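You operate a simulated robot arm through the tools that you are given. There is no shell and no other tool. Be economical: measure what you need, move in short steps, check, and stop when the job is done.

Carry out the task below with a simulated two-armed robot. There is one attempt and no reset: what you move stays moved.

Task
Hold the shaker and turn its top to fine, salt the cabbage, then turn it shut.
Fine: hold it still on the table for both turns; put the crock lid on last.

The check looks at the end state, three seconds after you hand in, the way a careful person would. Anything else that was tipped, shoved, dropped, spilled or broken makes it a failure. Lids that push on must go on centred and level and be pressed home; caps that screw on are set level and turned clockwise until they are tight.

Robot
Two 7-joint arms with three-finger grippers on one trunk, on a base that drives. Base frame: it is fixed to the floor where the robot stands at the start and does not move with it; the origin is under the middle of the robot, x ahead of it, y to its left, z up; the surface under the hand at the start is at about z = 80. Readings come in cm, degrees, newtons and seconds.
The left shoulder is at the start at [6.2, 12.6, 123.5], the right one opposite. With the tool pointing down near the work surface each hand reaches from about 32 to 82 cm from the robot's upright axis, wherever it stands, measured 20 degrees to its own side. Places, roughly: crock [70, -20, 90]; crock lid (22x22x6 cm) [50, 30, 80]; shaker top [50, 0, 90]. Payload 2.94 kg a hand.
Tool frame (each hand has its own): the origin (TCP) lies between the finger pads and is the grasp point; the fingertips stand 3 cm ahead of it; z points along the fingers, y is the line along which they close. The gripper opens to 12.8 cm. The gripper's body begins 9.3 cm behind the TCP.
Orientation is that of the tool frame in the base frame, as [roll, pitch, yaw] about the fixed x, y, z axes, in that order (R = Rz(yaw) Ry(pitch) Rx(roll)). With the fingers straight down and closing along the base's y, the tool's x points along the base's -x, its y along +y and its z along -z.

Tools
- The arms move only by the tool move_arm. It takes "left_motion", "right_motion" or both (then of equal length, played together; a hand with none holds still); each is a list of rows, each an object (a shift or turn left out is 0, a gripper value left out holds the last) with "grip": the closure in counts, from 0 (fully open) to 255 (shut); "translation": the shift along the tool's x, y, z in units of 25 mm (1.0 is 25 mm), a list of three; "turn": the turn, a rotation vector about the tool's x, y, z in units of 6 degrees (1.0 is 6 degrees), a list of three. In form: [{"grip": grip, "translation": [dx, dy, dz], "turn": [ax, ay, az]}, ...]. A call has 1 to 12 rows; each row shifts and turns the commanded pose from where the row before left it, along the tool's axes as they then stand. A call with a number of a shift or a turn outside -1 to 1 is refused whole. A row lasts 0.2 s, in which the tool goes at most 5 cm and 8.6 degrees; a call with a longer step from one row to the next is refused whole, and so is a gripper value outside its range. A pose out of reach is approached as far as the arm can. The call stops where the force on the tool passes 60 N (or 10 N more than at its start, if that is more) or the arm is blocked; 0.2 s more then pass. The fingers move at their own pace and stop on an object; they squeeze with about 31 N. The grip force told is the motor's: it shows also when the fingers shut on nothing. Time passes only in rows, and 0.2 s behind the last, so rows that do not move let the fingers close. It gives the time, the measured TCP pose, the force on the tool (base axes), the opening and the grip force at its end, in the units of the frame above (readings bear some noise), with the torque about the TCP (base axes, N m) and any sound that the robot's microphone picked up, and new pictures: "views" is both (left out), scene, wrist or none (wrist: the cameras of the hands that moved).
- Cameras (640 x 400 px; columns grow to the right, rows downward): "scene" is now at [18.35, -0.22, 141.91]; the picture's right is [-0.01, -1.00, 0.00], its down [-0.43, 0.00, -0.90] and it looks along [0.90, -0.01, -0.43] (base axes); focal length 214 px, centre (320, 200). "left" rides on the left gripper at [6.9, 1.5, -12] in its tool frame; the picture's right is [-0.22, 0.98, 0.00], its down [-0.82, -0.18, -0.54] and it looks along [-0.53, -0.12, 0.84] (tool axes); focal length 251 px, centre (320, 200). "right" rides on the right gripper at [6.9, -1.5, -12] in its tool frame; the picture's right is [0.22, 0.98, 0.00], its down [-0.82, 0.18, -0.54] and it looks along [-0.53, 0.12, 0.84] (tool axes); focal length 251 px, centre (320, 200). There is no depth. A picture from a camera that has moved, and an enlarged one, comes with that camera's place and axes in the base frame and with its lens.
- slide_trunk(by): slides the trunk up (or, below 0, down) by that many cm; the arms and the scene camera ride with it, the base frame stays. It gives what a move gives, with no picture.
- drive_base(legs): drives the robot by 1 to 6 legs, each [ahead, left, turn to the left] in cm, cm and degrees, along the robot's own axes; the way and the turn of a leg run together, so that a leg with both is an arc; at most 150 cm and 180 degrees a leg. The arms and the cameras ride along, it lands a little off, and it stops where it bumps. It gives what a move gives, and a new picture of the scene camera.
- aim_head(pan, tilt): turns the head with the scene camera to pan (to the left, within 80 degrees either way) and tilt (down, from -29 to 69), counted from straight ahead of the robot. It gives what a move gives, and a new picture of the scene camera.
- enlarge(camera, box): a new picture of the part [left, top, right, bottom] of that camera's present view, enlarged. The clock stands still meanwhile.
- finish_job(): hands the job in; it is judged then, once.

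Work in short steps. Places have to be worked out from the pictures, the camera data and where the tool is seen: move nearer, look again, correct. Check each grasp and each placing, and mend what went wrong. You have 120 turns and 260 pictures in all, those below and enlarged ones among them. Open the grippers and draw the arms clear of the work before you hand the job in, unless the task says otherwise; then end with one line.

The tools are called after "Call:" as a command line: name --argument value ..., lists and objects as JSON in quotes. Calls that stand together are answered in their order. move_arm: Moves the arms, as the interface text tells. Its arguments: {"type":"object","properties":{"left_motion":{"type":"array","items":{"type":"object","properties":{"grip":{"type":"number"},"translation":{"type":"array","items":{"type":"number"}},"turn":{"type":"array","items":{"type":"number"}}}}},"right_motion":{"type":"array","items":{"type":"object","properties":{"grip":{"type":"number"},"translation":{"type":"array","items":{"type":"number"}},"turn":{"type":"array","items":{"type":"number"}}}}},"views":{"type":"string","enum":["both","scene","wrist","none"]}},"required":[]} The other tools are called the same way: slide_trunk (by) slides the trunk up or down; drive_base (legs) drives the base; aim_head (pan, tilt) turns the head that bears the scene camera; enlarge (camera, box) takes an enlarged picture of a part of a camera's view; finish_job () hands the job in.

At the start:

```text
t: 0.0
left_tcp_pos: [44.09, 20.82, 136.44]
left_orientation: [-179.9, 0.0, -179.8]
left_contact_force: [-0.2, 0.3, -0.4]
left_wrist_torque: [0.01, 0.0, -0.03]
left_opening: 12.84
left_finger_force: 0.1
right_tcp_pos: [39.57, -12.14, 130.81]
right_orientation: [179.9, 0.0, 179.9]
right_contact_force: [0.0, -0.5, 0.3]
right_wrist_torque: [-0.01, -0.03, -0.03]
right_opening: 12.79
right_finger_force: 0.2
trunk travel left (down, up): [-45.0, 9.7]
robot x, y, heading: [-0.03, 0.58, 0.2]
head pan, tilt: [-0.5, 25.4]
```

scene: 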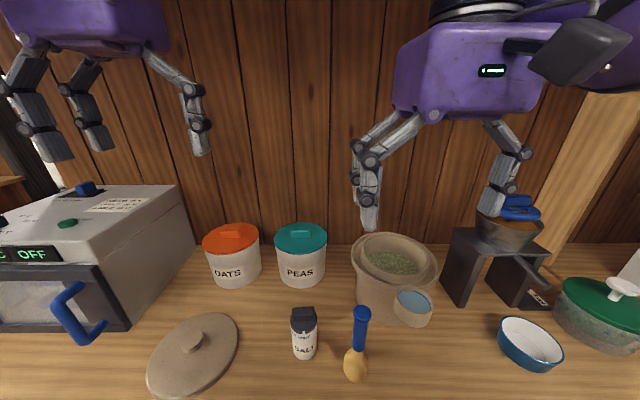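
right: 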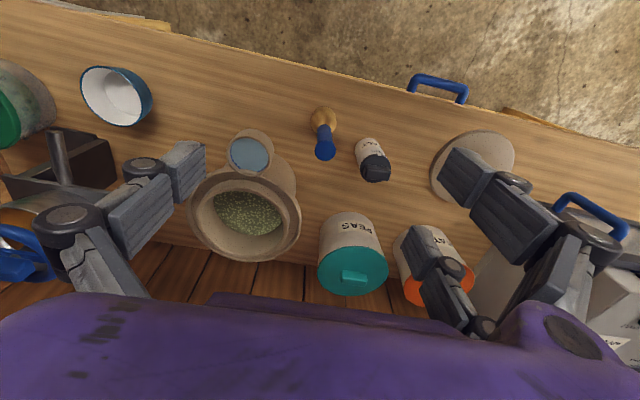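
left: 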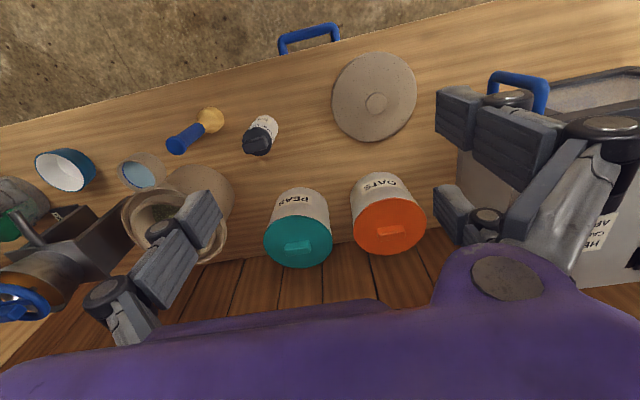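

I start by looking closer at the shaker, the crock and the lid in the scene camera.

Call:
enlarge --camera "scene" --box '[260, 290, 380, 370]'

Call:
enlarge --camera "scene" --box '[330, 220, 460, 340]'

Call:
enlarge --camera "right" --box '[290, 90, 430, 200]'

```text
5.00 times, centred on (320, 330) of scene
camera zoom: at [18.35, -0.22, 141.91], right [-0.01, -1.0, 0.0], down [-0.43, 0.0, -0.9], along [0.9, -0.01, -0.43], focal length 1072 px, centre (320, -450)
```

zoom: 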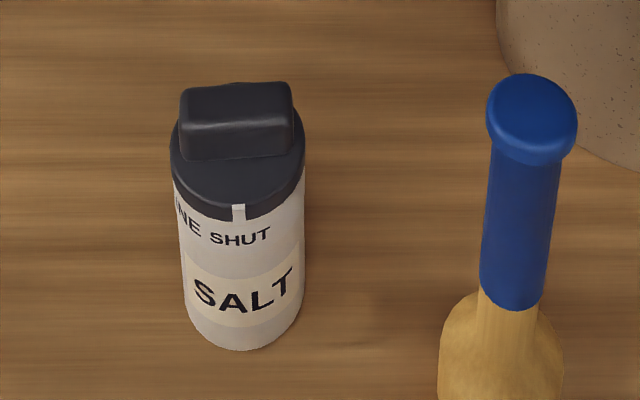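

```text
3.33 times, centred on (395, 280) of scene
camera zoom: at [18.35, -0.22, 141.91], right [-0.01, -1.0, 0.0], down [-0.43, 0.0, -0.9], along [0.9, -0.01, -0.43], focal length 715 px, centre (70, -67)
```

zoom: 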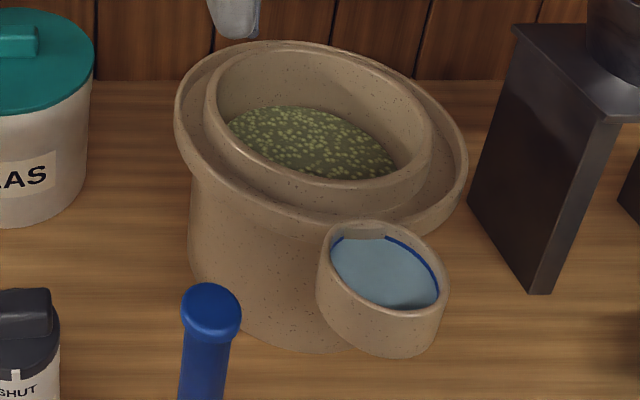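

```text
3.64 times, centred on (360, 145) of right
camera zoom: at [32.68, -13.62, 142.83], right [-0.21, 0.98, 0.0], down [0.82, 0.18, 0.54], along [0.53, 0.12, -0.84], focal length 914 px, centre (174, 400)
```

zoom: 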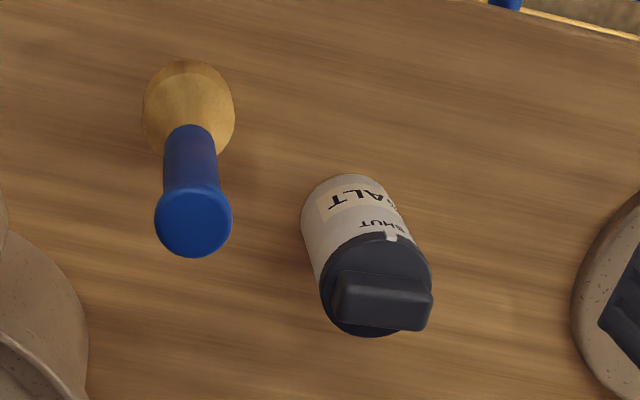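

Call:
enlarge --camera "left" --box '[220, 95, 300, 170]'

Call:
enlarge --camera "left" --box '[320, 40, 430, 150]'

```text
5.33 times, centred on (260, 132) of left
camera zoom: at [37.31, 22.48, 148.42], right [0.21, 0.98, 0.0], down [0.82, -0.18, 0.54], along [0.53, -0.12, -0.84], focal length 1341 px, centre (640, 560)
```

zoom: 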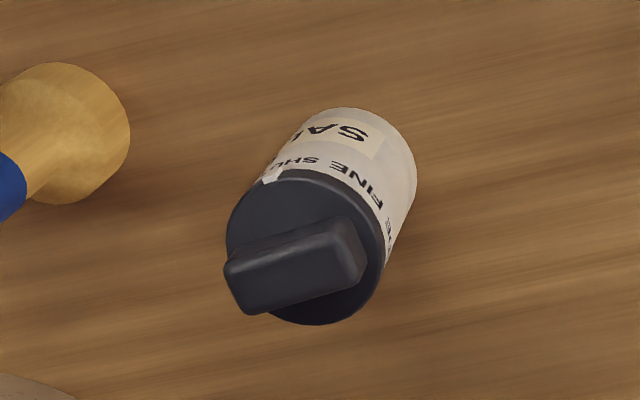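

```text
3.64 times, centred on (375, 95) of left
camera zoom: at [37.31, 22.48, 148.42], right [0.21, 0.98, 0.0], down [0.82, -0.18, 0.54], along [0.53, -0.12, -0.84], focal length 914 px, centre (120, 582)
```

zoom: 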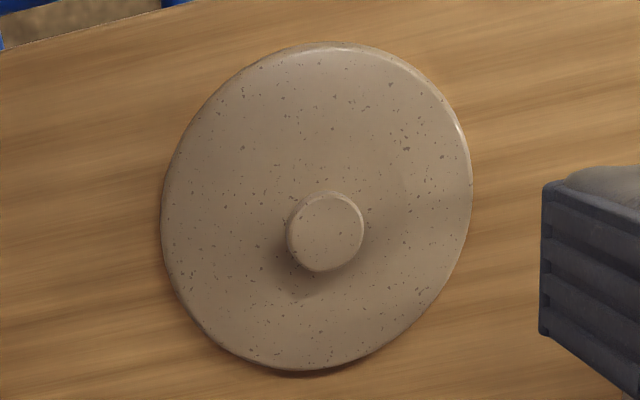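

The shaker stands near [53.5, 3.2], pointer at SHUT toward me, FINE going clockwise from above. I'll bring the left hand in tilted, from front-left, to hold the body, and the right hand vertical to turn the knob. First I orient the left hand up high.

Call:
move_arm --left_motion '[{"turn": [0, 0, 1]}, {"turn": [0, 0, 1]}, {"turn": [0, 0, 1]}, {"turn": [0, 0, 1]}, {"turn": [0, 0, 1]}, {"turn": [0, 0, 1]}, {"turn": [0, -1, 0]}, {"turn": [0, -1, 0]}, {"turn": [0, -1, 0]}, {"turn": [0, -1, 0]}, {"turn": [0, -1, 0]}, {"turn": [0, -1, 0]}]' --right_motion '[{"turn": [0, 0, -1]}, {"turn": [0, 0, -1]}, {"turn": [0, 0, -1]}, {"turn": [0, 0, -1]}, {"turn": [0, 0, -1]}, {"turn": [0, 0, -1]}, {"turn": [0, 0, -1]}, {"turn": [0, 0, -1]}, {"turn": [0, 0, -1]}, {"turn": [0, 0, -1]}, {"turn": [0, 0, -1]}, {"turn": [0, 0, -1]}]' --views "scene"

```text
t: 2.6
left_tcp_pos: [43.89, 21.11, 136.55]
left_orientation: [180.0, 36.2, 144.0]
left_contact_force: [-0.1, -0.4, 0.3]
left_wrist_torque: [-0.02, 0.0, 0.01]
left_opening: 12.81
left_finger_force: 0.1
right_tcp_pos: [39.38, -12.19, 130.91]
right_orientation: [180.0, 0.1, -107.9]
right_contact_force: [0.0, 0.2, 0.6]
right_wrist_torque: [0.0, -0.03, 0.01]
right_opening: 12.8
right_finger_force: 0.0
trunk travel left (down, up): [-45.0, 9.7]
robot x, y, heading: [0.15, 0.21, 0.1]
head pan, tilt: [-0.5, 25.4]
camera scene: at [18.22, -0.16, 141.93], right [-0.01, -1.0, 0.0], down [-0.43, 0.0, -0.9], along [0.9, -0.01, -0.43], focal length 214 px, centre (320, 200)
```

scene: 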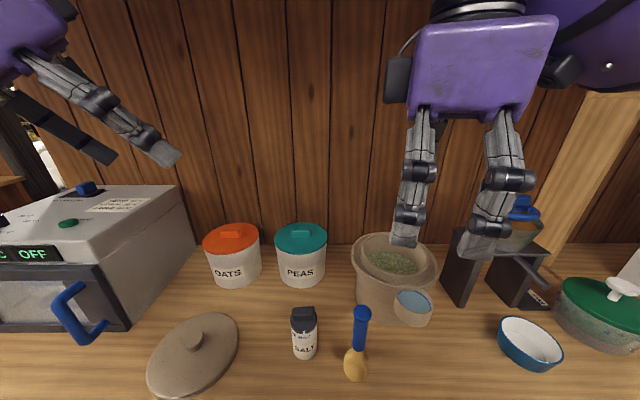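

Continue: finish the left tilt to 60° and come down toward the pre-grasp; the right hand goes above the knob.

Call:
move_arm --left_motion '[{"turn": [0, -1, 0]}, {"turn": [0, -1, 0]}, {"turn": [0, -1, 0]}, {"turn": [0, -1, 0]}, {"translation": [0.93, -0.35, 0.91]}, {"translation": [0.93, -0.35, 0.91]}, {"translation": [0.93, -0.35, 0.91]}, {"translation": [0.93, -0.35, 0.91]}, {"translation": [0.93, -0.35, 0.91]}, {"translation": [0.93, -0.35, 0.91]}, {"translation": [0.93, -0.35, 0.91]}, {"translation": [0.93, -0.35, 0.91]}]' --views "both"

```text
t: 5.2
left_tcp_pos: [49.01, 16.79, 118.43]
left_orientation: [-179.2, 59.9, 144.4]
left_contact_force: [-0.3, -0.1, -0.7]
left_wrist_torque: [0.02, 0.01, 0.02]
left_opening: 12.79
left_finger_force: 0.0
left hand out of reach, approached as far as the arm can: row 7, 8, 9, 10, 11, 12
right_tcp_pos: [39.48, -12.21, 130.88]
right_orientation: [180.0, 0.1, -108.0]
right_contact_force: [-0.4, 0.0, 0.3]
right_wrist_torque: [0.01, 0.02, -0.05]
right_opening: 12.82
right_finger_force: 0.1
trunk travel left (down, up): [-45.0, 9.7]
robot x, y, heading: [0.2, -0.25, -0.1]
head pan, tilt: [-0.5, 25.4]
camera scene: at [18.37, -0.24, 141.91], right [-0.01, -1.0, 0.0], down [-0.43, 0.0, -0.9], along [0.9, -0.01, -0.43], focal length 214 px, centre (320, 200)
camera left: at [38.94, 26.26, 118.45], right [0.67, 0.72, 0.18], down [-0.15, -0.11, 0.98], along [0.73, -0.68, 0.04], focal length 251 px, centre (320, 200)
```

scene: 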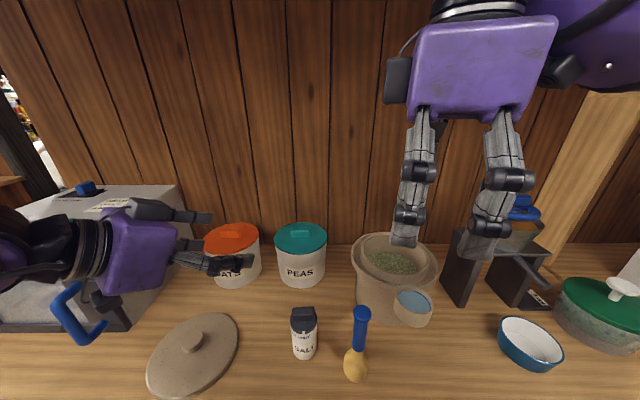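
left: 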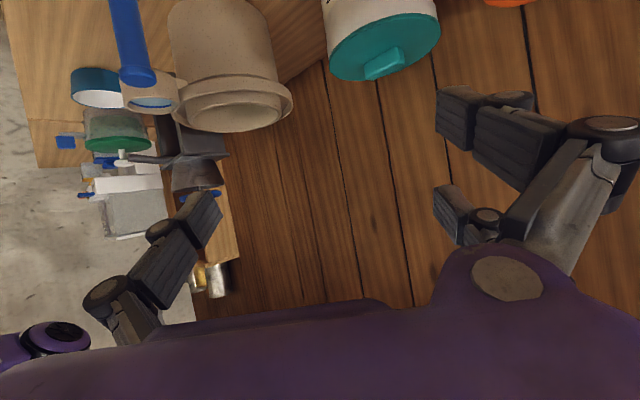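

The left arm can't reach that low-tilted pose from here; I back up 12 cm and lower the trunk 18 cm so the horizontal hand is easier.

Call:
drive_base --legs '[[-12, 0, 0]]'

Call:
slide_trunk --by -18

Call:
move_arm --left_motion '[{"translation": [0, 0, 0]}]' --right_motion '[{"translation": [0, 0, 0]}]'

```text
t: 6.5
left_tcp_pos: [37.05, 16.66, 118.38]
left_orientation: [-179.0, 59.8, 144.3]
left_contact_force: [-0.5, -0.4, -0.6]
left_wrist_torque: [0.0, 0.0, -0.01]
left_opening: 12.8
left_finger_force: 0.0
right_tcp_pos: [27.57, -12.09, 130.79]
right_orientation: [179.9, 0.1, -108.1]
right_contact_force: [-0.2, 0.4, -0.1]
right_wrist_torque: [-0.02, 0.02, -0.03]
right_opening: 12.77
right_finger_force: 0.1
trunk travel left (down, up): [-45.0, 9.7]
robot x, y, heading: [-11.94, -0.04, 0.1]
head pan, tilt: [-0.5, 25.4]
camera scene: at [6.42, -0.24, 141.88], right [-0.01, -1.0, 0.0], down [-0.43, 0.0, -0.9], along [0.9, -0.01, -0.43], focal length 214 px, centre (320, 200)
```

scene: 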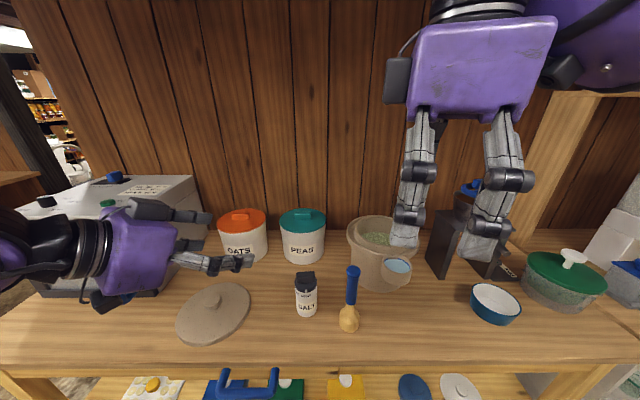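

```text
t: 8.4
left_tcp_pos: [38.62, 16.88, 92.67]
left_orientation: [-168.8, 50.3, 152.7]
left_contact_force: [0.0, 0.5, 0.8]
left_wrist_torque: [0.0, -0.02, -0.01]
left_opening: 12.82
left_finger_force: 0.1
right_tcp_pos: [27.41, -12.07, 112.83]
right_orientation: [179.9, 0.1, -108.1]
right_contact_force: [0.3, 0.1, -0.1]
right_wrist_torque: [0.02, 0.02, -0.01]
right_opening: 12.79
right_finger_force: 0.1
trunk travel left (down, up): [-27.0, 27.7]
robot x, y, heading: [-12.05, 0.35, 0.1]
head pan, tilt: [-0.5, 25.4]
```

```text
t: 8.8
left_tcp_pos: [38.5, 16.82, 92.57]
left_orientation: [-168.8, 50.3, 152.7]
left_contact_force: [0.6, 0.1, -0.1]
left_wrist_torque: [-0.02, -0.01, -0.01]
left_opening: 12.79
left_finger_force: 0.0
right_tcp_pos: [27.39, -12.23, 112.96]
right_orientation: [180.0, -0.1, -108.1]
right_contact_force: [-0.1, 0.4, 0.1]
right_wrist_torque: [-0.01, -0.01, 0.0]
right_opening: 12.8
right_finger_force: 0.1
trunk travel left (down, up): [-27.0, 27.7]
robot x, y, heading: [-11.61, 0.32, -0.2]
head pan, tilt: [-0.5, 25.4]
camera scene: at [11.57, -0.24, 123.39], right [-0.01, -1.0, 0.0], down [-0.43, 0.0, -0.9], along [0.9, -0.01, -0.43], focal length 214 px, centre (320, 200)
camera right: at [26.81, -19.21, 124.87], right [-0.99, 0.1, 0.0], down [0.08, 0.84, 0.54], along [0.05, 0.54, -0.84], focal length 251 px, centre (320, 200)
camera left: at [28.61, 26.29, 94.56], right [0.69, 0.72, 0.04], down [0.05, -0.11, 0.99], along [0.72, -0.68, -0.11], focal length 251 px, centre (320, 200)
```

scene: 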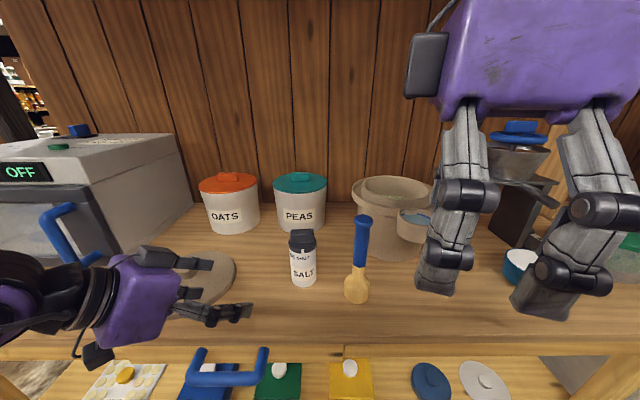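
right: 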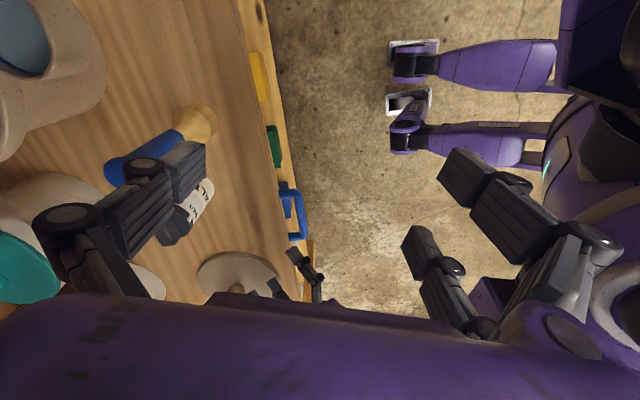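
left: 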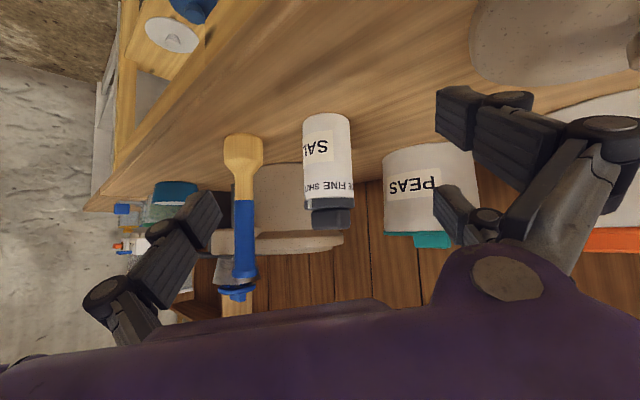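

I look closer at the shaker from the left hand's low side view.

Call:
enlarge --camera "left" --box '[270, 100, 390, 240]'

Call:
enlarge --camera "scene" --box '[260, 210, 380, 310]'

```text
2.86 times, centred on (330, 170) of left
camera zoom: at [28.61, 26.29, 94.56], right [0.69, 0.72, 0.04], down [0.05, -0.11, 0.99], along [0.72, -0.68, -0.11], focal length 718 px, centre (291, 286)
```

zoom: 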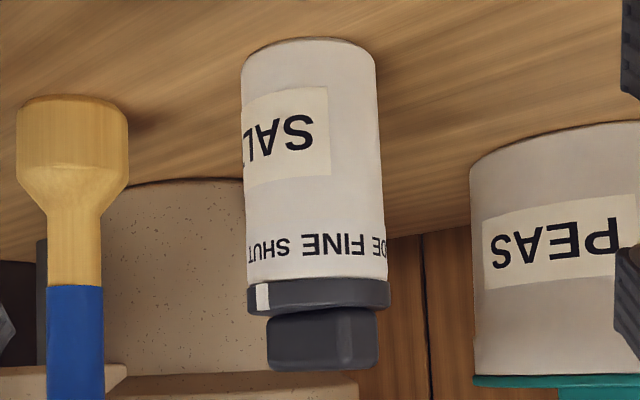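

```text
4.00 times, centred on (320, 260) of scene
camera zoom: at [11.57, -0.24, 123.39], right [-0.01, -1.0, 0.0], down [-0.43, 0.0, -0.9], along [0.9, -0.01, -0.43], focal length 858 px, centre (320, -40)
```

zoom: 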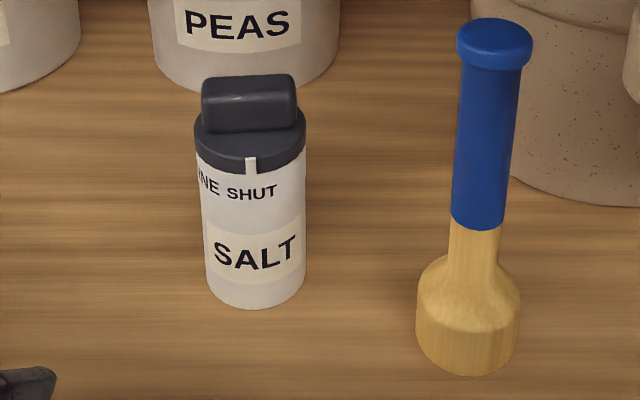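

Shaker axis ≈ [54.2, 3.4], body Ø6.3 up to z≈90.7, cap to ≈92.2, knob wing to ≈94.9; labels are about 60° apart. I move the left hand part-way toward the pre-grasp to see how the commanded pose responds.

Call:
move_arm --left_motion '[{"translation": [-0.283, 0.39, 0.728]}, {"translation": [-0.283, 0.39, 0.728]}, {"translation": [-0.283, 0.39, 0.728]}]' --views "none"

```text
t: 9.7
left_tcp_pos: [45.01, 15.66, 90.44]
left_orientation: [-168.7, 50.2, 152.7]
left_contact_force: [0.5, 0.3, -0.5]
left_wrist_torque: [-0.01, 0.06, -0.01]
left_opening: 12.78
left_finger_force: 0.0
right_tcp_pos: [27.51, -12.25, 112.82]
right_orientation: [179.9, 0.1, -108.1]
right_contact_force: [0.8, 0.4, 0.1]
right_wrist_torque: [-0.01, 0.03, -0.01]
right_opening: 12.8
right_finger_force: 0.0
trunk travel left (down, up): [-27.0, 27.7]
robot x, y, heading: [-12.52, 0.03, 0.2]
head pan, tilt: [-0.5, 25.4]
```

Rows start from the measured pose, so I now level the tool (roll 9°, tilt 9° more) at this spot.

Call:
move_arm --left_motion '[{"turn": [0, 0, 0.78]}, {"turn": [0, 0, 0.77]}, {"turn": [0, -0.8, 0]}, {"turn": [0, -0.8, 0]}]' --views "none"

```text
t: 10.7
left_tcp_pos: [45.68, 17.63, 91.99]
left_orientation: [-179.4, 60.7, 138.4]
left_contact_force: [0.0, 1.0, -0.2]
left_wrist_torque: [0.02, 0.0, 0.01]
left_opening: 12.81
left_finger_force: 0.2
left hand out of reach, approached as far as the arm can: row 2, 3, 4
right_tcp_pos: [27.56, -12.29, 112.91]
right_orientation: [179.9, 0.1, -108.1]
right_contact_force: [-0.7, -0.2, 0.3]
right_wrist_torque: [-0.02, 0.02, 0.0]
right_opening: 12.82
right_finger_force: 0.1
trunk travel left (down, up): [-27.0, 27.7]
robot x, y, heading: [-12.07, -0.4, -0.2]
head pan, tilt: [-0.5, 25.4]
```

Orientation is right now. I move on to the pre-grasp 11 cm short of the shaker.

Call:
move_arm --left_motion '[{"translation": [-0.2, -0.5, 0.59]}, {"translation": [-0.2, -0.5, 0.59]}, {"translation": [-0.2, -0.5, 0.59]}, {"translation": [-0.2, -0.5, 0.59]}]' --views "both"

```text
t: 11.7
left_tcp_pos: [49.33, 14.43, 93.68]
left_orientation: [-179.4, 60.6, 138.3]
left_contact_force: [0.6, 0.1, 0.7]
left_wrist_torque: [0.01, -0.01, 0.01]
left_opening: 12.79
left_finger_force: 0.1
left hand out of reach, approached as far as the arm can: row 1, 2, 3, 4
right_tcp_pos: [27.43, -12.25, 112.76]
right_orientation: [179.8, 0.1, -108.1]
right_contact_force: [-0.5, -1.3, 0.1]
right_wrist_torque: [-0.01, 0.01, 0.0]
right_opening: 12.79
right_finger_force: 0.0
trunk travel left (down, up): [-27.0, 27.7]
robot x, y, heading: [-12.03, 0.16, -0.2]
head pan, tilt: [-0.5, 25.4]
camera scene: at [11.59, -0.25, 123.39], right [-0.01, -1.0, 0.0], down [-0.43, 0.0, -0.9], along [0.9, -0.01, -0.43], focal length 214 px, centre (320, 200)
camera left: at [40.24, 24.87, 93.47], right [0.73, 0.65, 0.18], down [-0.17, -0.09, 0.98], along [0.66, -0.75, 0.05], focal length 251 px, centre (320, 200)
```

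scene: 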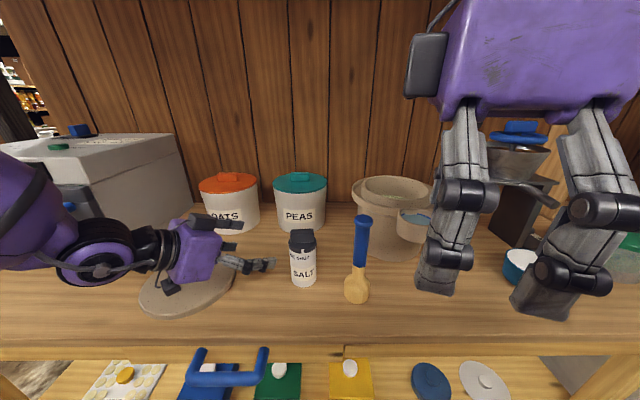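
left: 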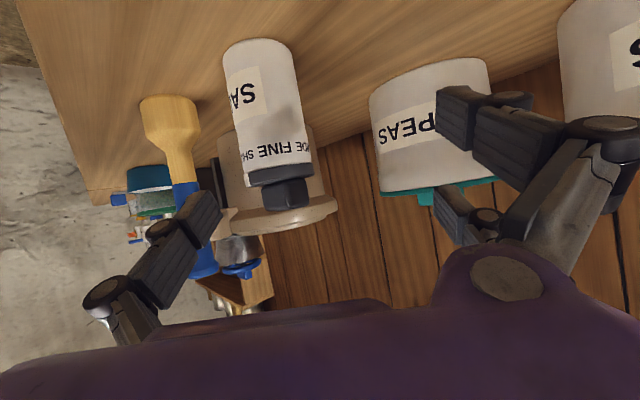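

The wrist is at its limit this close. I back the base a further 10 cm and 8 cm left to straighten the left arm.

Call:
drive_base --legs '[[-10, 8, 0]]'

```text
t: 13.0
left_tcp_pos: [39.69, 22.49, 93.69]
left_orientation: [-179.3, 60.5, 138.2]
left_contact_force: [-0.1, 0.0, -0.1]
left_wrist_torque: [0.04, 0.01, 0.04]
left_opening: 12.77
left_finger_force: 0.1
right_tcp_pos: [17.76, -4.18, 112.88]
right_orientation: [179.9, 0.1, -108.1]
right_contact_force: [-0.1, 0.4, 0.5]
right_wrist_torque: [-0.01, -0.04, 0.0]
right_opening: 12.81
right_finger_force: 0.0
trunk travel left (down, up): [-27.0, 27.7]
robot x, y, heading: [-21.7, 8.36, -0.3]
head pan, tilt: [-0.5, 25.4]
camera scene: at [1.89, 7.87, 123.4], right [-0.01, -1.0, 0.0], down [-0.43, 0.0, -0.9], along [0.9, -0.01, -0.43], focal length 214 px, centre (320, 200)
```

scene: 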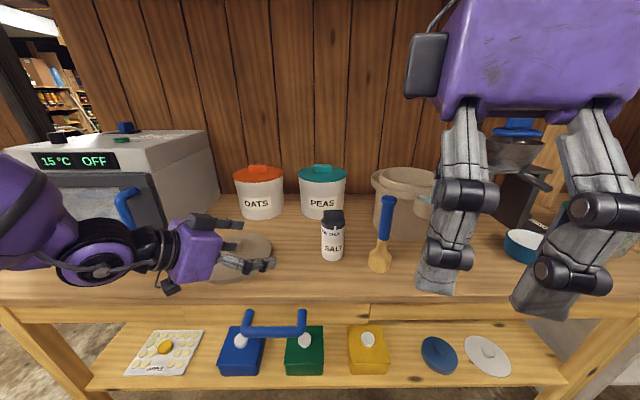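

Call:
move_arm --left_motion '[{"translation": [-0.222, -0.232, 0.67]}, {"translation": [-0.222, -0.232, 0.67]}, {"translation": [-0.222, -0.232, 0.67]}, {"translation": [-0.222, -0.232, 0.67]}, {"translation": [-0.222, -0.232, 0.67]}, {"translation": [-0.222, -0.232, 0.67]}, {"translation": [-0.222, -0.232, 0.67]}, {"translation": [-0.222, -0.232, 0.67]}]' --views "both"

```text
t: 14.8
left_tcp_pos: [50.13, 16.22, 94.1]
left_orientation: [-178.9, 60.5, 138.4]
left_contact_force: [-0.7, -0.5, 0.3]
left_wrist_torque: [-0.01, 0.0, -0.01]
left_opening: 12.79
left_finger_force: 0.0
left hand out of reach, approached as far as the arm can: row 1, 2, 3, 4, 5, 6, 7, 8
right_tcp_pos: [17.87, -4.09, 112.86]
right_orientation: [179.9, 0.0, -108.2]
right_contact_force: [0.5, -0.7, -0.6]
right_wrist_torque: [0.03, 0.02, 0.0]
right_opening: 12.81
right_finger_force: 0.0
trunk travel left (down, up): [-27.0, 27.7]
robot x, y, heading: [-21.43, 8.22, 0.1]
head pan, tilt: [-0.5, 25.4]
camera scene: at [1.97, 7.84, 123.38], right [-0.01, -1.0, 0.0], down [-0.43, 0.0, -0.9], along [0.9, -0.01, -0.43], focal length 214 px, centre (320, 200)
camera left: at [41.19, 26.76, 93.96], right [0.74, 0.65, 0.18], down [-0.16, -0.08, 0.98], along [0.65, -0.76, 0.05], focal length 251 px, centre (320, 200)
```

scene: 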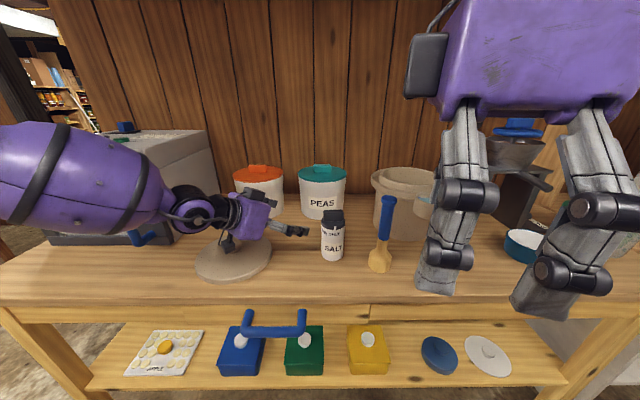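
left: 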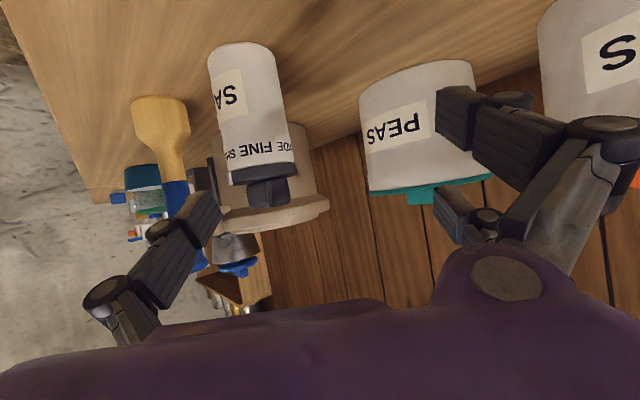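

Out-of-reach first showed on the roll rows, so the wrist roll joint is likely at its limit. I back off 5 cm and yaw the hand 24° toward straight-ahead.

Call:
move_arm --left_motion '[{"translation": [0, 0, -0.5], "turn": [-0.87, 0, -0.49]}, {"translation": [0, 0, -0.5], "turn": [-0.87, 0, -0.49]}, {"translation": [0, 0, -0.5], "turn": [-0.87, 0, -0.49]}, {"translation": [0, 0, -0.5], "turn": [-0.87, 0, -0.49]}]' --views "none"

```text
t: 15.8
left_tcp_pos: [50.72, 28.45, 99.31]
left_orientation: [-177.2, 60.1, 156.6]
left_contact_force: [0.4, -1.4, 0.5]
left_wrist_torque: [-0.02, -0.03, 0.02]
left_opening: 12.78
left_finger_force: 0.1
left hand out of reach, approached as far as the arm can: row 1, 2, 3, 4
right_tcp_pos: [17.73, -4.18, 112.8]
right_orientation: [179.9, 0.0, -108.2]
right_contact_force: [0.7, -0.7, 0.2]
right_wrist_torque: [0.01, -0.02, 0.01]
right_opening: 12.81
right_finger_force: 0.0
trunk travel left (down, up): [-27.0, 27.7]
robot x, y, heading: [-21.57, 7.88, -0.2]
head pan, tilt: [-0.5, 25.4]
```

That made it worse, so I look at the left arm's posture to understand the limit.

Call:
aim_head --pan 35 --tilt 30

```text
t: 16.8
left_tcp_pos: [50.79, 28.41, 99.29]
left_orientation: [-177.4, 60.1, 156.4]
left_contact_force: [0.3, -0.3, -0.1]
left_wrist_torque: [0.01, 0.01, -0.05]
left_opening: 12.81
left_finger_force: 0.0
right_tcp_pos: [17.81, -4.06, 112.8]
right_orientation: [180.0, 0.1, -108.2]
right_contact_force: [0.0, 0.7, 0.4]
right_wrist_torque: [0.0, -0.02, 0.0]
right_opening: 12.79
right_finger_force: 0.2
trunk travel left (down, up): [-27.0, 27.7]
robot x, y, heading: [-21.89, 7.82, -0.0]
head pan, tilt: [35.0, 30.0]
camera scene: at [0.15, 13.1, 122.66], right [0.57, -0.82, 0.0], down [-0.41, -0.29, -0.87], along [0.71, 0.49, -0.5], focal length 214 px, centre (320, 200)
```

scene: 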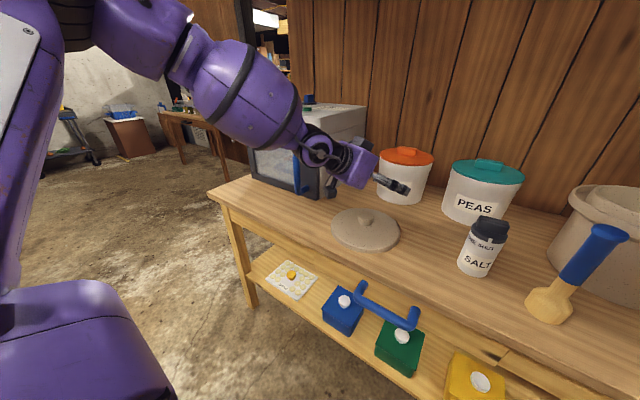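

The hand is nearly straight with the forearm and it can't extend past that, so a flatter forearm (lower shoulder) is needed. I raise and retract the left hand, then lower the trunk.

Call:
move_arm --left_motion '[{"translation": [-0.36, 0, -0.98]}, {"translation": [-0.36, 0, -0.98]}, {"translation": [-0.36, 0, -0.98]}, {"translation": [-0.36, 0, -0.98], "turn": [0, 1, 0]}, {"translation": [-0.36, 0, -0.98], "turn": [0, 1, 0]}, {"translation": [-0.36, 0, -0.98], "turn": [0, 1, 0]}]' --views "none"

```text
t: 18.2
left_tcp_pos: [42.28, 32.86, 111.69]
left_orientation: [-178.2, 42.1, 155.3]
left_contact_force: [-0.9, 0.4, 0.5]
left_wrist_torque: [0.0, 0.0, -0.02]
left_opening: 12.79
left_finger_force: 0.0
right_tcp_pos: [17.74, -4.3, 112.88]
right_orientation: [179.8, 0.1, -108.2]
right_contact_force: [0.0, 0.5, 1.0]
right_wrist_torque: [-0.01, -0.01, 0.03]
right_opening: 12.8
right_finger_force: 0.1
trunk travel left (down, up): [-27.0, 27.7]
robot x, y, heading: [-21.51, 8.3, -0.1]
head pan, tilt: [35.0, 30.0]
```

Call:
slide_trunk --by -17

Call:
move_arm --left_motion '[{"turn": [0, -1, 0]}, {"turn": [0, -1, 0]}, {"turn": [0, -1, 0]}]' --views "scene"

```text
t: 19.6
left_tcp_pos: [42.86, 32.7, 97.98]
left_orientation: [-178.0, 41.7, 155.6]
left_contact_force: [0.4, 0.0, -0.2]
left_wrist_torque: [0.03, 0.01, -0.02]
left_opening: 12.79
left_finger_force: 0.1
right_tcp_pos: [18.71, -4.34, 99.15]
right_orientation: [179.5, -0.5, -109.7]
right_contact_force: [8.6, -2.4, -4.7]
right_wrist_torque: [0.06, 0.83, -0.25]
right_opening: 12.78
right_finger_force: 0.1
trunk travel left (down, up): [-13.9, 40.8]
robot x, y, heading: [-21.47, 8.16, 0.2]
head pan, tilt: [35.0, 30.0]
stopped: the force on the tool passed its limit at 84 N (the readings are from after the stop); the commanded pose is now the measured one
```

```text
t: 20.4
left_tcp_pos: [42.8, 32.81, 98.13]
left_orientation: [-176.9, 59.8, 156.9]
left_contact_force: [-0.3, 0.3, 0.2]
left_wrist_torque: [-0.01, 0.01, 0.02]
left_opening: 12.8
left_finger_force: 0.1
right_tcp_pos: [18.85, -4.47, 99.32]
right_orientation: [179.5, -0.4, -109.6]
right_contact_force: [18.0, -7.1, -5.3]
right_wrist_torque: [0.59, 2.04, -0.57]
right_opening: 12.82
right_finger_force: 0.1
trunk travel left (down, up): [-13.9, 40.8]
robot x, y, heading: [-21.59, 8.0, -0.1]
head pan, tilt: [35.0, 30.0]
camera scene: at [4.89, 13.13, 108.18], right [0.57, -0.82, 0.0], down [-0.4, -0.28, -0.87], along [0.72, 0.5, -0.49], focal length 214 px, centre (320, 200)
```

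scene: 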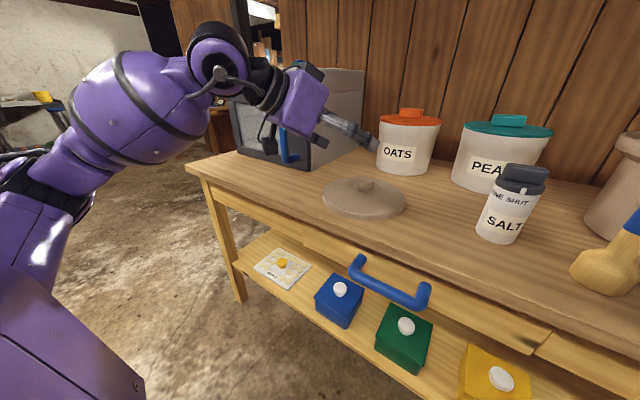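

The right hand was pressing on the robot's own body; I move it forward and up, clear. The left hand now reaches the 60° tilt.

Call:
move_arm --right_motion '[{"translation": [-0.31, -0.88, -0.2]}, {"translation": [-0.31, -0.88, -0.2]}, {"translation": [-0.31, -0.88, -0.2]}, {"translation": [-0.31, -0.88, -0.2]}, {"translation": [-0.31, -0.88, -0.2]}, {"translation": [-0.31, -0.88, -0.2]}]' --views "none"

Call:
aim_head --pan 0 --tilt 30

```text
t: 21.8
left_tcp_pos: [42.71, 32.78, 98.0]
left_orientation: [-177.0, 59.8, 156.8]
left_contact_force: [-0.6, 0.5, -1.0]
left_wrist_torque: [-0.06, -0.02, -0.04]
left_opening: 12.79
left_finger_force: 0.1
right_tcp_pos: [30.25, -2.21, 100.66]
right_orientation: [179.5, -0.3, -109.6]
right_contact_force: [-0.4, 0.2, -0.2]
right_wrist_torque: [-0.03, 0.01, 0.05]
right_opening: 12.79
right_finger_force: 0.1
right hand out of reach, approached as far as the arm can: row 5, 6
trunk travel left (down, up): [-13.9, 40.8]
robot x, y, heading: [-21.32, 8.03, -0.2]
head pan, tilt: [35.0, 30.0]
```

```text
t: 22.8
left_tcp_pos: [42.62, 32.88, 98.09]
left_orientation: [-177.0, 59.7, 156.8]
left_contact_force: [-0.7, -0.8, 0.3]
left_wrist_torque: [0.0, -0.02, 0.01]
left_opening: 12.8
left_finger_force: 0.1
right_tcp_pos: [30.09, -2.2, 100.66]
right_orientation: [179.4, -0.2, -109.6]
right_contact_force: [-0.2, 0.4, 0.0]
right_wrist_torque: [0.01, 0.03, 0.01]
right_opening: 12.78
right_finger_force: 0.2
trunk travel left (down, up): [-13.9, 40.8]
robot x, y, heading: [-21.87, 7.9, -0.1]
head pan, tilt: [0.0, 30.0]
camera scene: at [6.44, 7.92, 108.1], right [0.0, -1.0, 0.0], down [-0.5, 0.0, -0.87], along [0.87, 0.0, -0.5], focal length 214 px, centre (320, 200)
```

scene: 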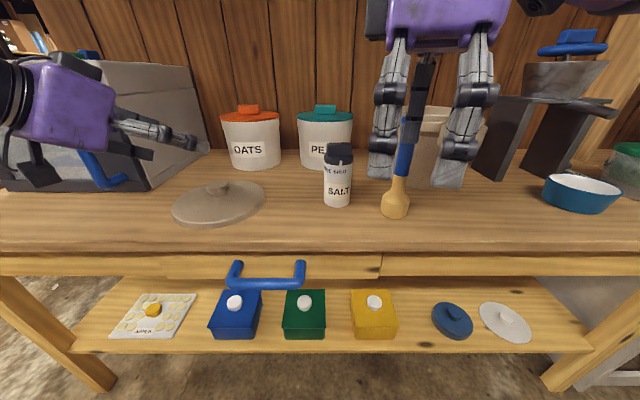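

With the trunk this low the right hand can't point down far enough out. I'll use a middle trunk height with a ~45° left tilt for the turning, and a flatter regrasp for the salting. Raise the trunk 18 cm and reduce the tilt.

Call:
slide_trunk --by 18

Call:
drive_base --legs '[[6, 0, 0]]'

```text
t: 24.8
left_tcp_pos: [42.83, 32.89, 115.87]
left_orientation: [-176.9, 59.7, 156.8]
left_contact_force: [1.0, 0.1, 0.2]
left_wrist_torque: [-0.02, -0.04, 0.04]
left_opening: 12.8
left_finger_force: 0.0
right_tcp_pos: [23.78, -2.29, 125.31]
right_orientation: [-171.8, 2.8, -109.6]
right_contact_force: [0.6, -0.2, -0.2]
right_wrist_torque: [-0.01, 0.03, 0.0]
right_opening: 12.81
right_finger_force: 0.0
trunk travel left (down, up): [-31.9, 22.8]
robot x, y, heading: [-21.7, 7.7, -0.1]
head pan, tilt: [0.0, 30.0]
```

```text
t: 25.8
left_tcp_pos: [48.72, 32.68, 116.18]
left_orientation: [-177.0, 59.7, 156.8]
left_contact_force: [0.0, 0.1, -0.1]
left_wrist_torque: [0.01, 0.02, 0.03]
left_opening: 12.81
left_finger_force: 0.0
right_tcp_pos: [29.74, -2.3, 125.3]
right_orientation: [-171.8, 2.8, -109.5]
right_contact_force: [0.3, 1.0, -1.3]
right_wrist_torque: [0.01, 0.07, 0.01]
right_opening: 12.78
right_finger_force: 0.0
trunk travel left (down, up): [-31.9, 22.8]
robot x, y, heading: [-15.95, 8.08, 0.1]
head pan, tilt: [0.0, 30.0]
camera scene: at [6.49, 7.9, 127.5], right [0.0, -1.0, 0.0], down [-0.5, 0.0, -0.87], along [0.87, 0.0, -0.5], focal length 214 px, centre (320, 200)
```

scene: 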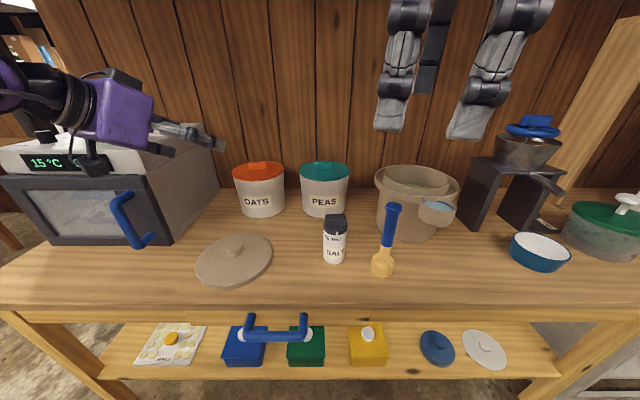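

Call:
move_arm --left_motion '[{"turn": [0, 1, 0]}, {"turn": [0, 1, 0]}, {"translation": [0.1, -0.99, 0.6]}, {"translation": [0.1, -0.99, 0.6]}, {"translation": [0.1, -0.99, 0.6]}, {"translation": [0.1, -0.99, 0.6]}, {"translation": [0.1, -0.99, 0.6]}, {"translation": [0.1, -0.99, 0.6]}, {"translation": [0.1, -0.99, 0.6]}, {"translation": [0.1, -0.99, 0.6]}, {"translation": [0.1, -0.99, 0.6]}, {"translation": [0.1, -0.99, 0.6]}]' --views "both"

```text
t: 28.4
left_tcp_pos: [46.23, 5.87, 104.93]
left_orientation: [-177.8, 47.7, 155.8]
left_contact_force: [-0.6, 0.1, -0.4]
left_wrist_torque: [0.0, -0.03, 0.01]
left_opening: 12.77
left_finger_force: 0.0
right_tcp_pos: [29.69, -2.38, 125.35]
right_orientation: [-171.7, 2.8, -109.5]
right_contact_force: [0.2, -0.1, 0.3]
right_wrist_torque: [0.02, -0.03, 0.0]
right_opening: 12.78
right_finger_force: 0.0
trunk travel left (down, up): [-31.9, 22.8]
robot x, y, heading: [-15.98, 8.31, -0.3]
head pan, tilt: [0.0, 30.0]
camera scene: at [6.48, 7.81, 127.5], right [0.0, -1.0, 0.0], down [-0.5, 0.0, -0.87], along [0.87, 0.0, -0.5], focal length 214 px, centre (320, 200)
camera left: at [34.83, 13.28, 107.87], right [0.56, 0.82, 0.13], down [0.07, -0.21, 0.98], along [0.83, -0.53, -0.17], focal length 251 px, centre (320, 200)
```

scene: 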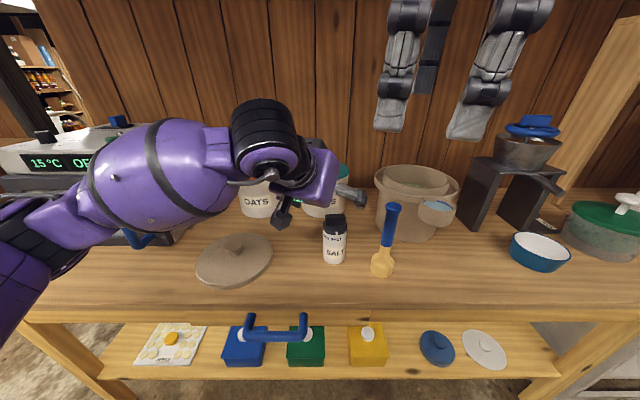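
left: 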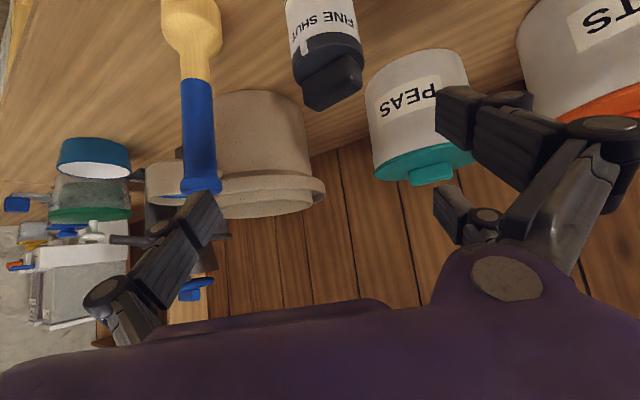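

Good, reachable. Shaker looks well aligned; I narrow the opening to ~10 cm and go to the pre-grasp 9 cm short.

Call:
move_arm --left_motion '[{"translation": [0.69, 0.075, 0.78], "grip": 56}, {"translation": [0.69, 0.075, 0.78]}, {"translation": [0.69, 0.075, 0.78]}, {"translation": [0.69, 0.075, 0.78]}, {"translation": [0.69, 0.075, 0.78]}]' --views "both"

```text
t: 29.6
left_tcp_pos: [47.67, 5.68, 91.88]
left_orientation: [-177.7, 47.6, 155.8]
left_contact_force: [1.4, -0.7, 2.2]
left_wrist_torque: [-0.01, 0.0, 0.0]
left_opening: 9.98
left_finger_force: 0.0
right_tcp_pos: [29.76, -2.27, 125.28]
right_orientation: [-171.7, 2.8, -109.5]
right_contact_force: [0.9, 0.5, 0.2]
right_wrist_torque: [0.01, 0.03, 0.02]
right_opening: 12.79
right_finger_force: 0.0
trunk travel left (down, up): [-31.9, 22.8]
robot x, y, heading: [-16.12, 7.96, -0.1]
head pan, tilt: [0.0, 30.0]
camera scene: at [6.47, 7.9, 127.5], right [0.0, -1.0, 0.0], down [-0.5, 0.0, -0.87], along [0.87, 0.0, -0.5], focal length 214 px, centre (320, 200)
camera left: at [36.32, 13.13, 94.73], right [0.56, 0.82, 0.13], down [0.07, -0.2, 0.98], along [0.83, -0.54, -0.17], focal length 251 px, centre (320, 200)
```

scene: 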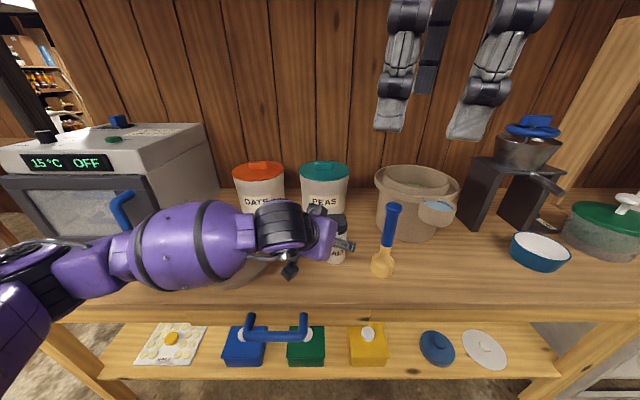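
left: 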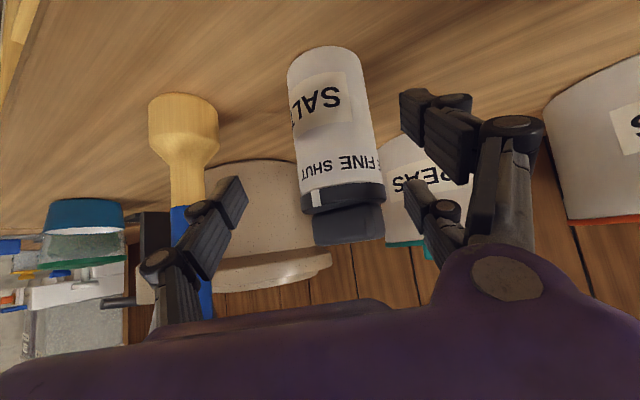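

Shaker axis refined to ≈[53.8, 3.6]; I slide in along the fingers with a 0.6 cm sideways correction.

Call:
move_arm --left_motion '[{"translation": [0, 0.12, 0.6]}, {"translation": [0, 0.12, 0.7]}, {"translation": [0, 0, 0.7]}, {"translation": [0, 0, 0.7]}, {"translation": [0, 0, 0.6]}]' --views "both"

```text
t: 30.8
left_tcp_pos: [53.36, 3.51, 86.41]
left_orientation: [-177.8, 47.7, 155.8]
left_contact_force: [0.3, -0.5, -0.3]
left_wrist_torque: [-0.05, -0.01, 0.05]
left_opening: 9.97
left_finger_force: 0.0
right_tcp_pos: [29.75, -2.33, 125.27]
right_orientation: [-171.7, 2.8, -109.5]
right_contact_force: [-0.2, -0.4, 0.4]
right_wrist_torque: [-0.01, 0.02, -0.01]
right_opening: 12.8
right_finger_force: 0.0
trunk travel left (down, up): [-31.9, 22.8]
robot x, y, heading: [-15.56, 8.35, -0.0]
head pan, tilt: [0.0, 30.0]
camera scene: at [6.47, 7.89, 127.5], right [0.0, -1.0, 0.0], down [-0.5, 0.0, -0.87], along [0.87, 0.0, -0.5], focal length 214 px, centre (320, 200)
camera left: at [42.0, 10.89, 89.2], right [0.56, 0.82, 0.13], down [0.07, -0.21, 0.98], along [0.83, -0.54, -0.17], focal length 251 px, centre (320, 200)
```

scene: 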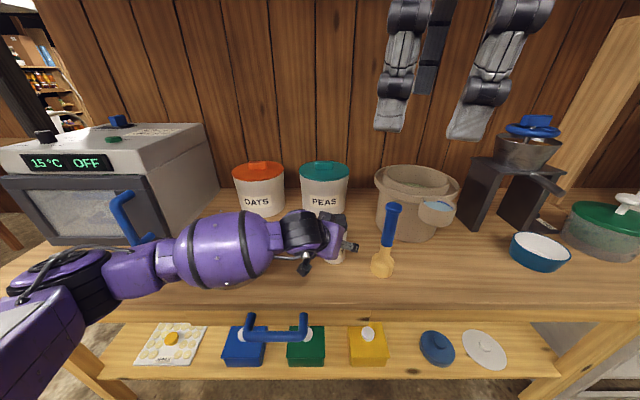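
left: 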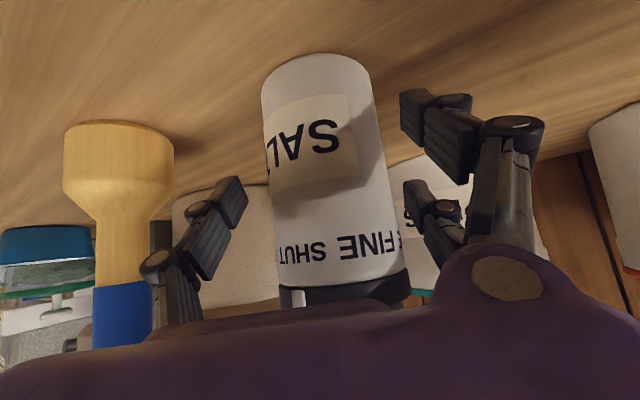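

Call:
enlarge --camera "scene" --box '[270, 195, 400, 285]'

```text
4.44 times, centred on (335, 240) of scene
camera zoom: at [6.47, 7.89, 127.5], right [0.0, -1.0, 0.0], down [-0.5, 0.0, -0.87], along [0.87, 0.0, -0.5], focal length 953 px, centre (253, 22)
```

zoom: 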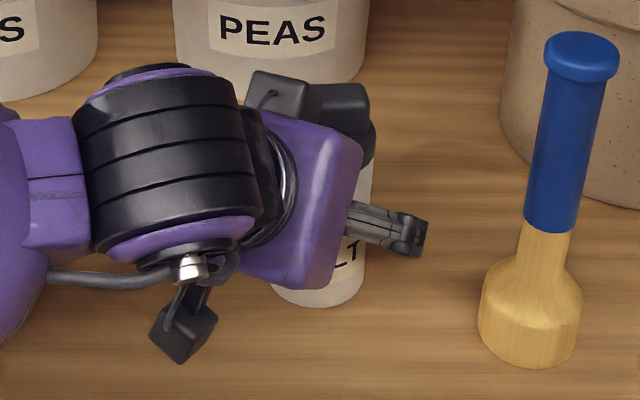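

The shaker is centred between the left fingers (not closed yet), but the box on the left hand sits near the knob. I'll grip the wing by its two ends with the right hand (closing along y) so it turns clear of the left hand; first I check that the right hand can get above it.

Call:
move_arm --right_motion '[{"turn": [0, 0, 1]}, {"turn": [0, 0, 1]}, {"turn": [0, 0, 1]}, {"turn": [0, 0, 1]}, {"turn": [0, 0, 1]}, {"turn": [0, 0, 1]}, {"turn": [0, 0, 1]}, {"turn": [0, 0, 1]}, {"turn": [0, 0, 1]}, {"turn": [0, 0, 1]}, {"turn": [0, 0.73, 0.9]}, {"turn": [0, 0.73, 0]}]' --views "none"

```text
t: 33.4
left_tcp_pos: [53.42, 3.57, 86.4]
left_orientation: [-177.7, 47.8, 155.8]
left_contact_force: [0.6, 0.3, -0.7]
left_wrist_torque: [0.02, 0.04, 0.02]
left_opening: 9.98
left_finger_force: 0.1
right_tcp_pos: [29.81, -2.29, 125.25]
right_orientation: [-178.9, -0.1, -175.3]
right_contact_force: [-0.1, -0.4, 0.2]
right_wrist_torque: [-0.03, -0.01, 0.01]
right_opening: 12.81
right_finger_force: 0.0
trunk travel left (down, up): [-31.9, 22.8]
robot x, y, heading: [-15.86, 8.24, -0.2]
head pan, tilt: [0.0, 30.0]
```

Call:
move_arm --right_motion '[{"translation": [-0.98, 0.156, 0]}, {"translation": [-0.98, 0.156, 0]}, {"translation": [-0.98, 0.156, 0]}, {"translation": [-0.98, 0.156, 0]}, {"translation": [-0.98, 0.156, 0]}, {"translation": [-0.98, 0.156, 0]}, {"translation": [-0.98, 0.156, 0]}, {"translation": [-0.98, 0.156, 0]}, {"translation": [-0.98, 0.156, 0]}, {"translation": [-0.98, 0.156, 0]}, {"translation": [0, 0, 1]}, {"translation": [0, 0, 1]}]' --views "both"

```text
t: 36.0
left_tcp_pos: [53.35, 3.66, 86.39]
left_orientation: [-177.7, 47.7, 155.9]
left_contact_force: [0.4, 0.4, 1.0]
left_wrist_torque: [-0.02, 0.01, -0.04]
left_opening: 9.96
left_finger_force: 0.0
right_tcp_pos: [53.97, 3.58, 120.13]
right_orientation: [-178.9, -0.1, -175.1]
right_contact_force: [0.7, -0.6, -0.7]
right_wrist_torque: [-0.01, 0.01, -0.03]
right_opening: 12.8
right_finger_force: 0.1
trunk travel left (down, up): [-31.9, 22.8]
robot x, y, heading: [-16.1, 8.23, -0.1]
head pan, tilt: [0.0, 30.0]
camera scene: at [6.51, 7.95, 127.49], right [0.0, -1.0, 0.0], down [-0.5, 0.0, -0.87], along [0.87, 0.0, -0.5], focal length 214 px, centre (320, 200)
camera right: at [47.35, 1.86, 132.1], right [-0.3, 0.95, -0.02], down [0.8, 0.26, 0.54], along [0.52, 0.14, -0.84], focal length 251 px, centre (320, 200)
```

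scene: 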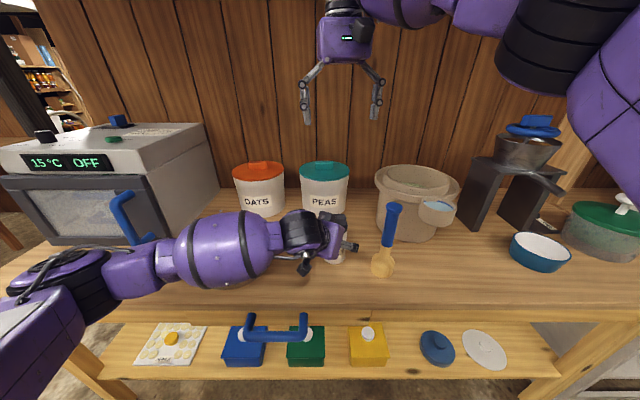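
right: 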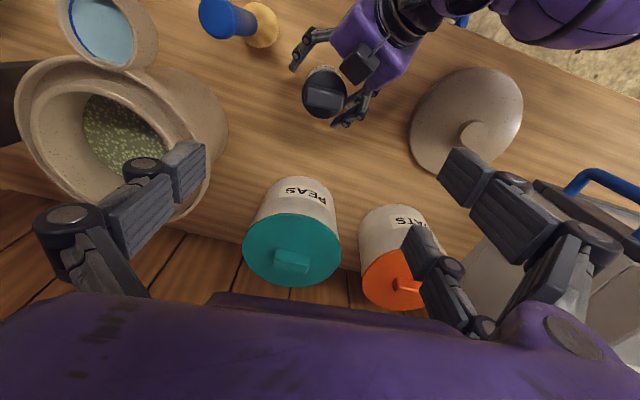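

Great, the right hand reaches. I enlarge this top view to judge clearance between the knob and the left hand.

Call:
enlarge --camera "right" --box '[280, 30, 410, 140]'

```text
3.64 times, centred on (345, 85) of right
camera zoom: at [47.35, 1.86, 132.1], right [-0.3, 0.95, -0.02], down [0.8, 0.26, 0.54], along [0.52, 0.14, -0.84], focal length 914 px, centre (229, 618)
```

zoom: 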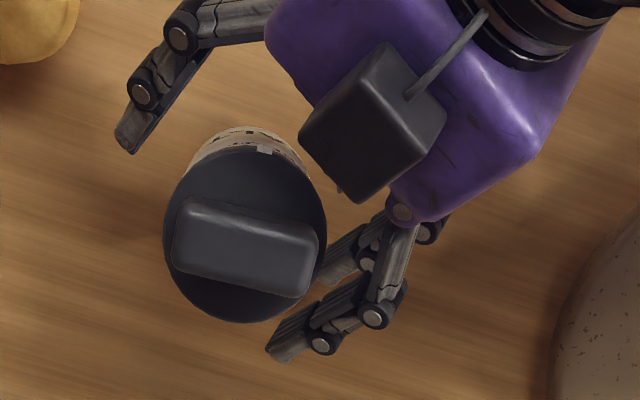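

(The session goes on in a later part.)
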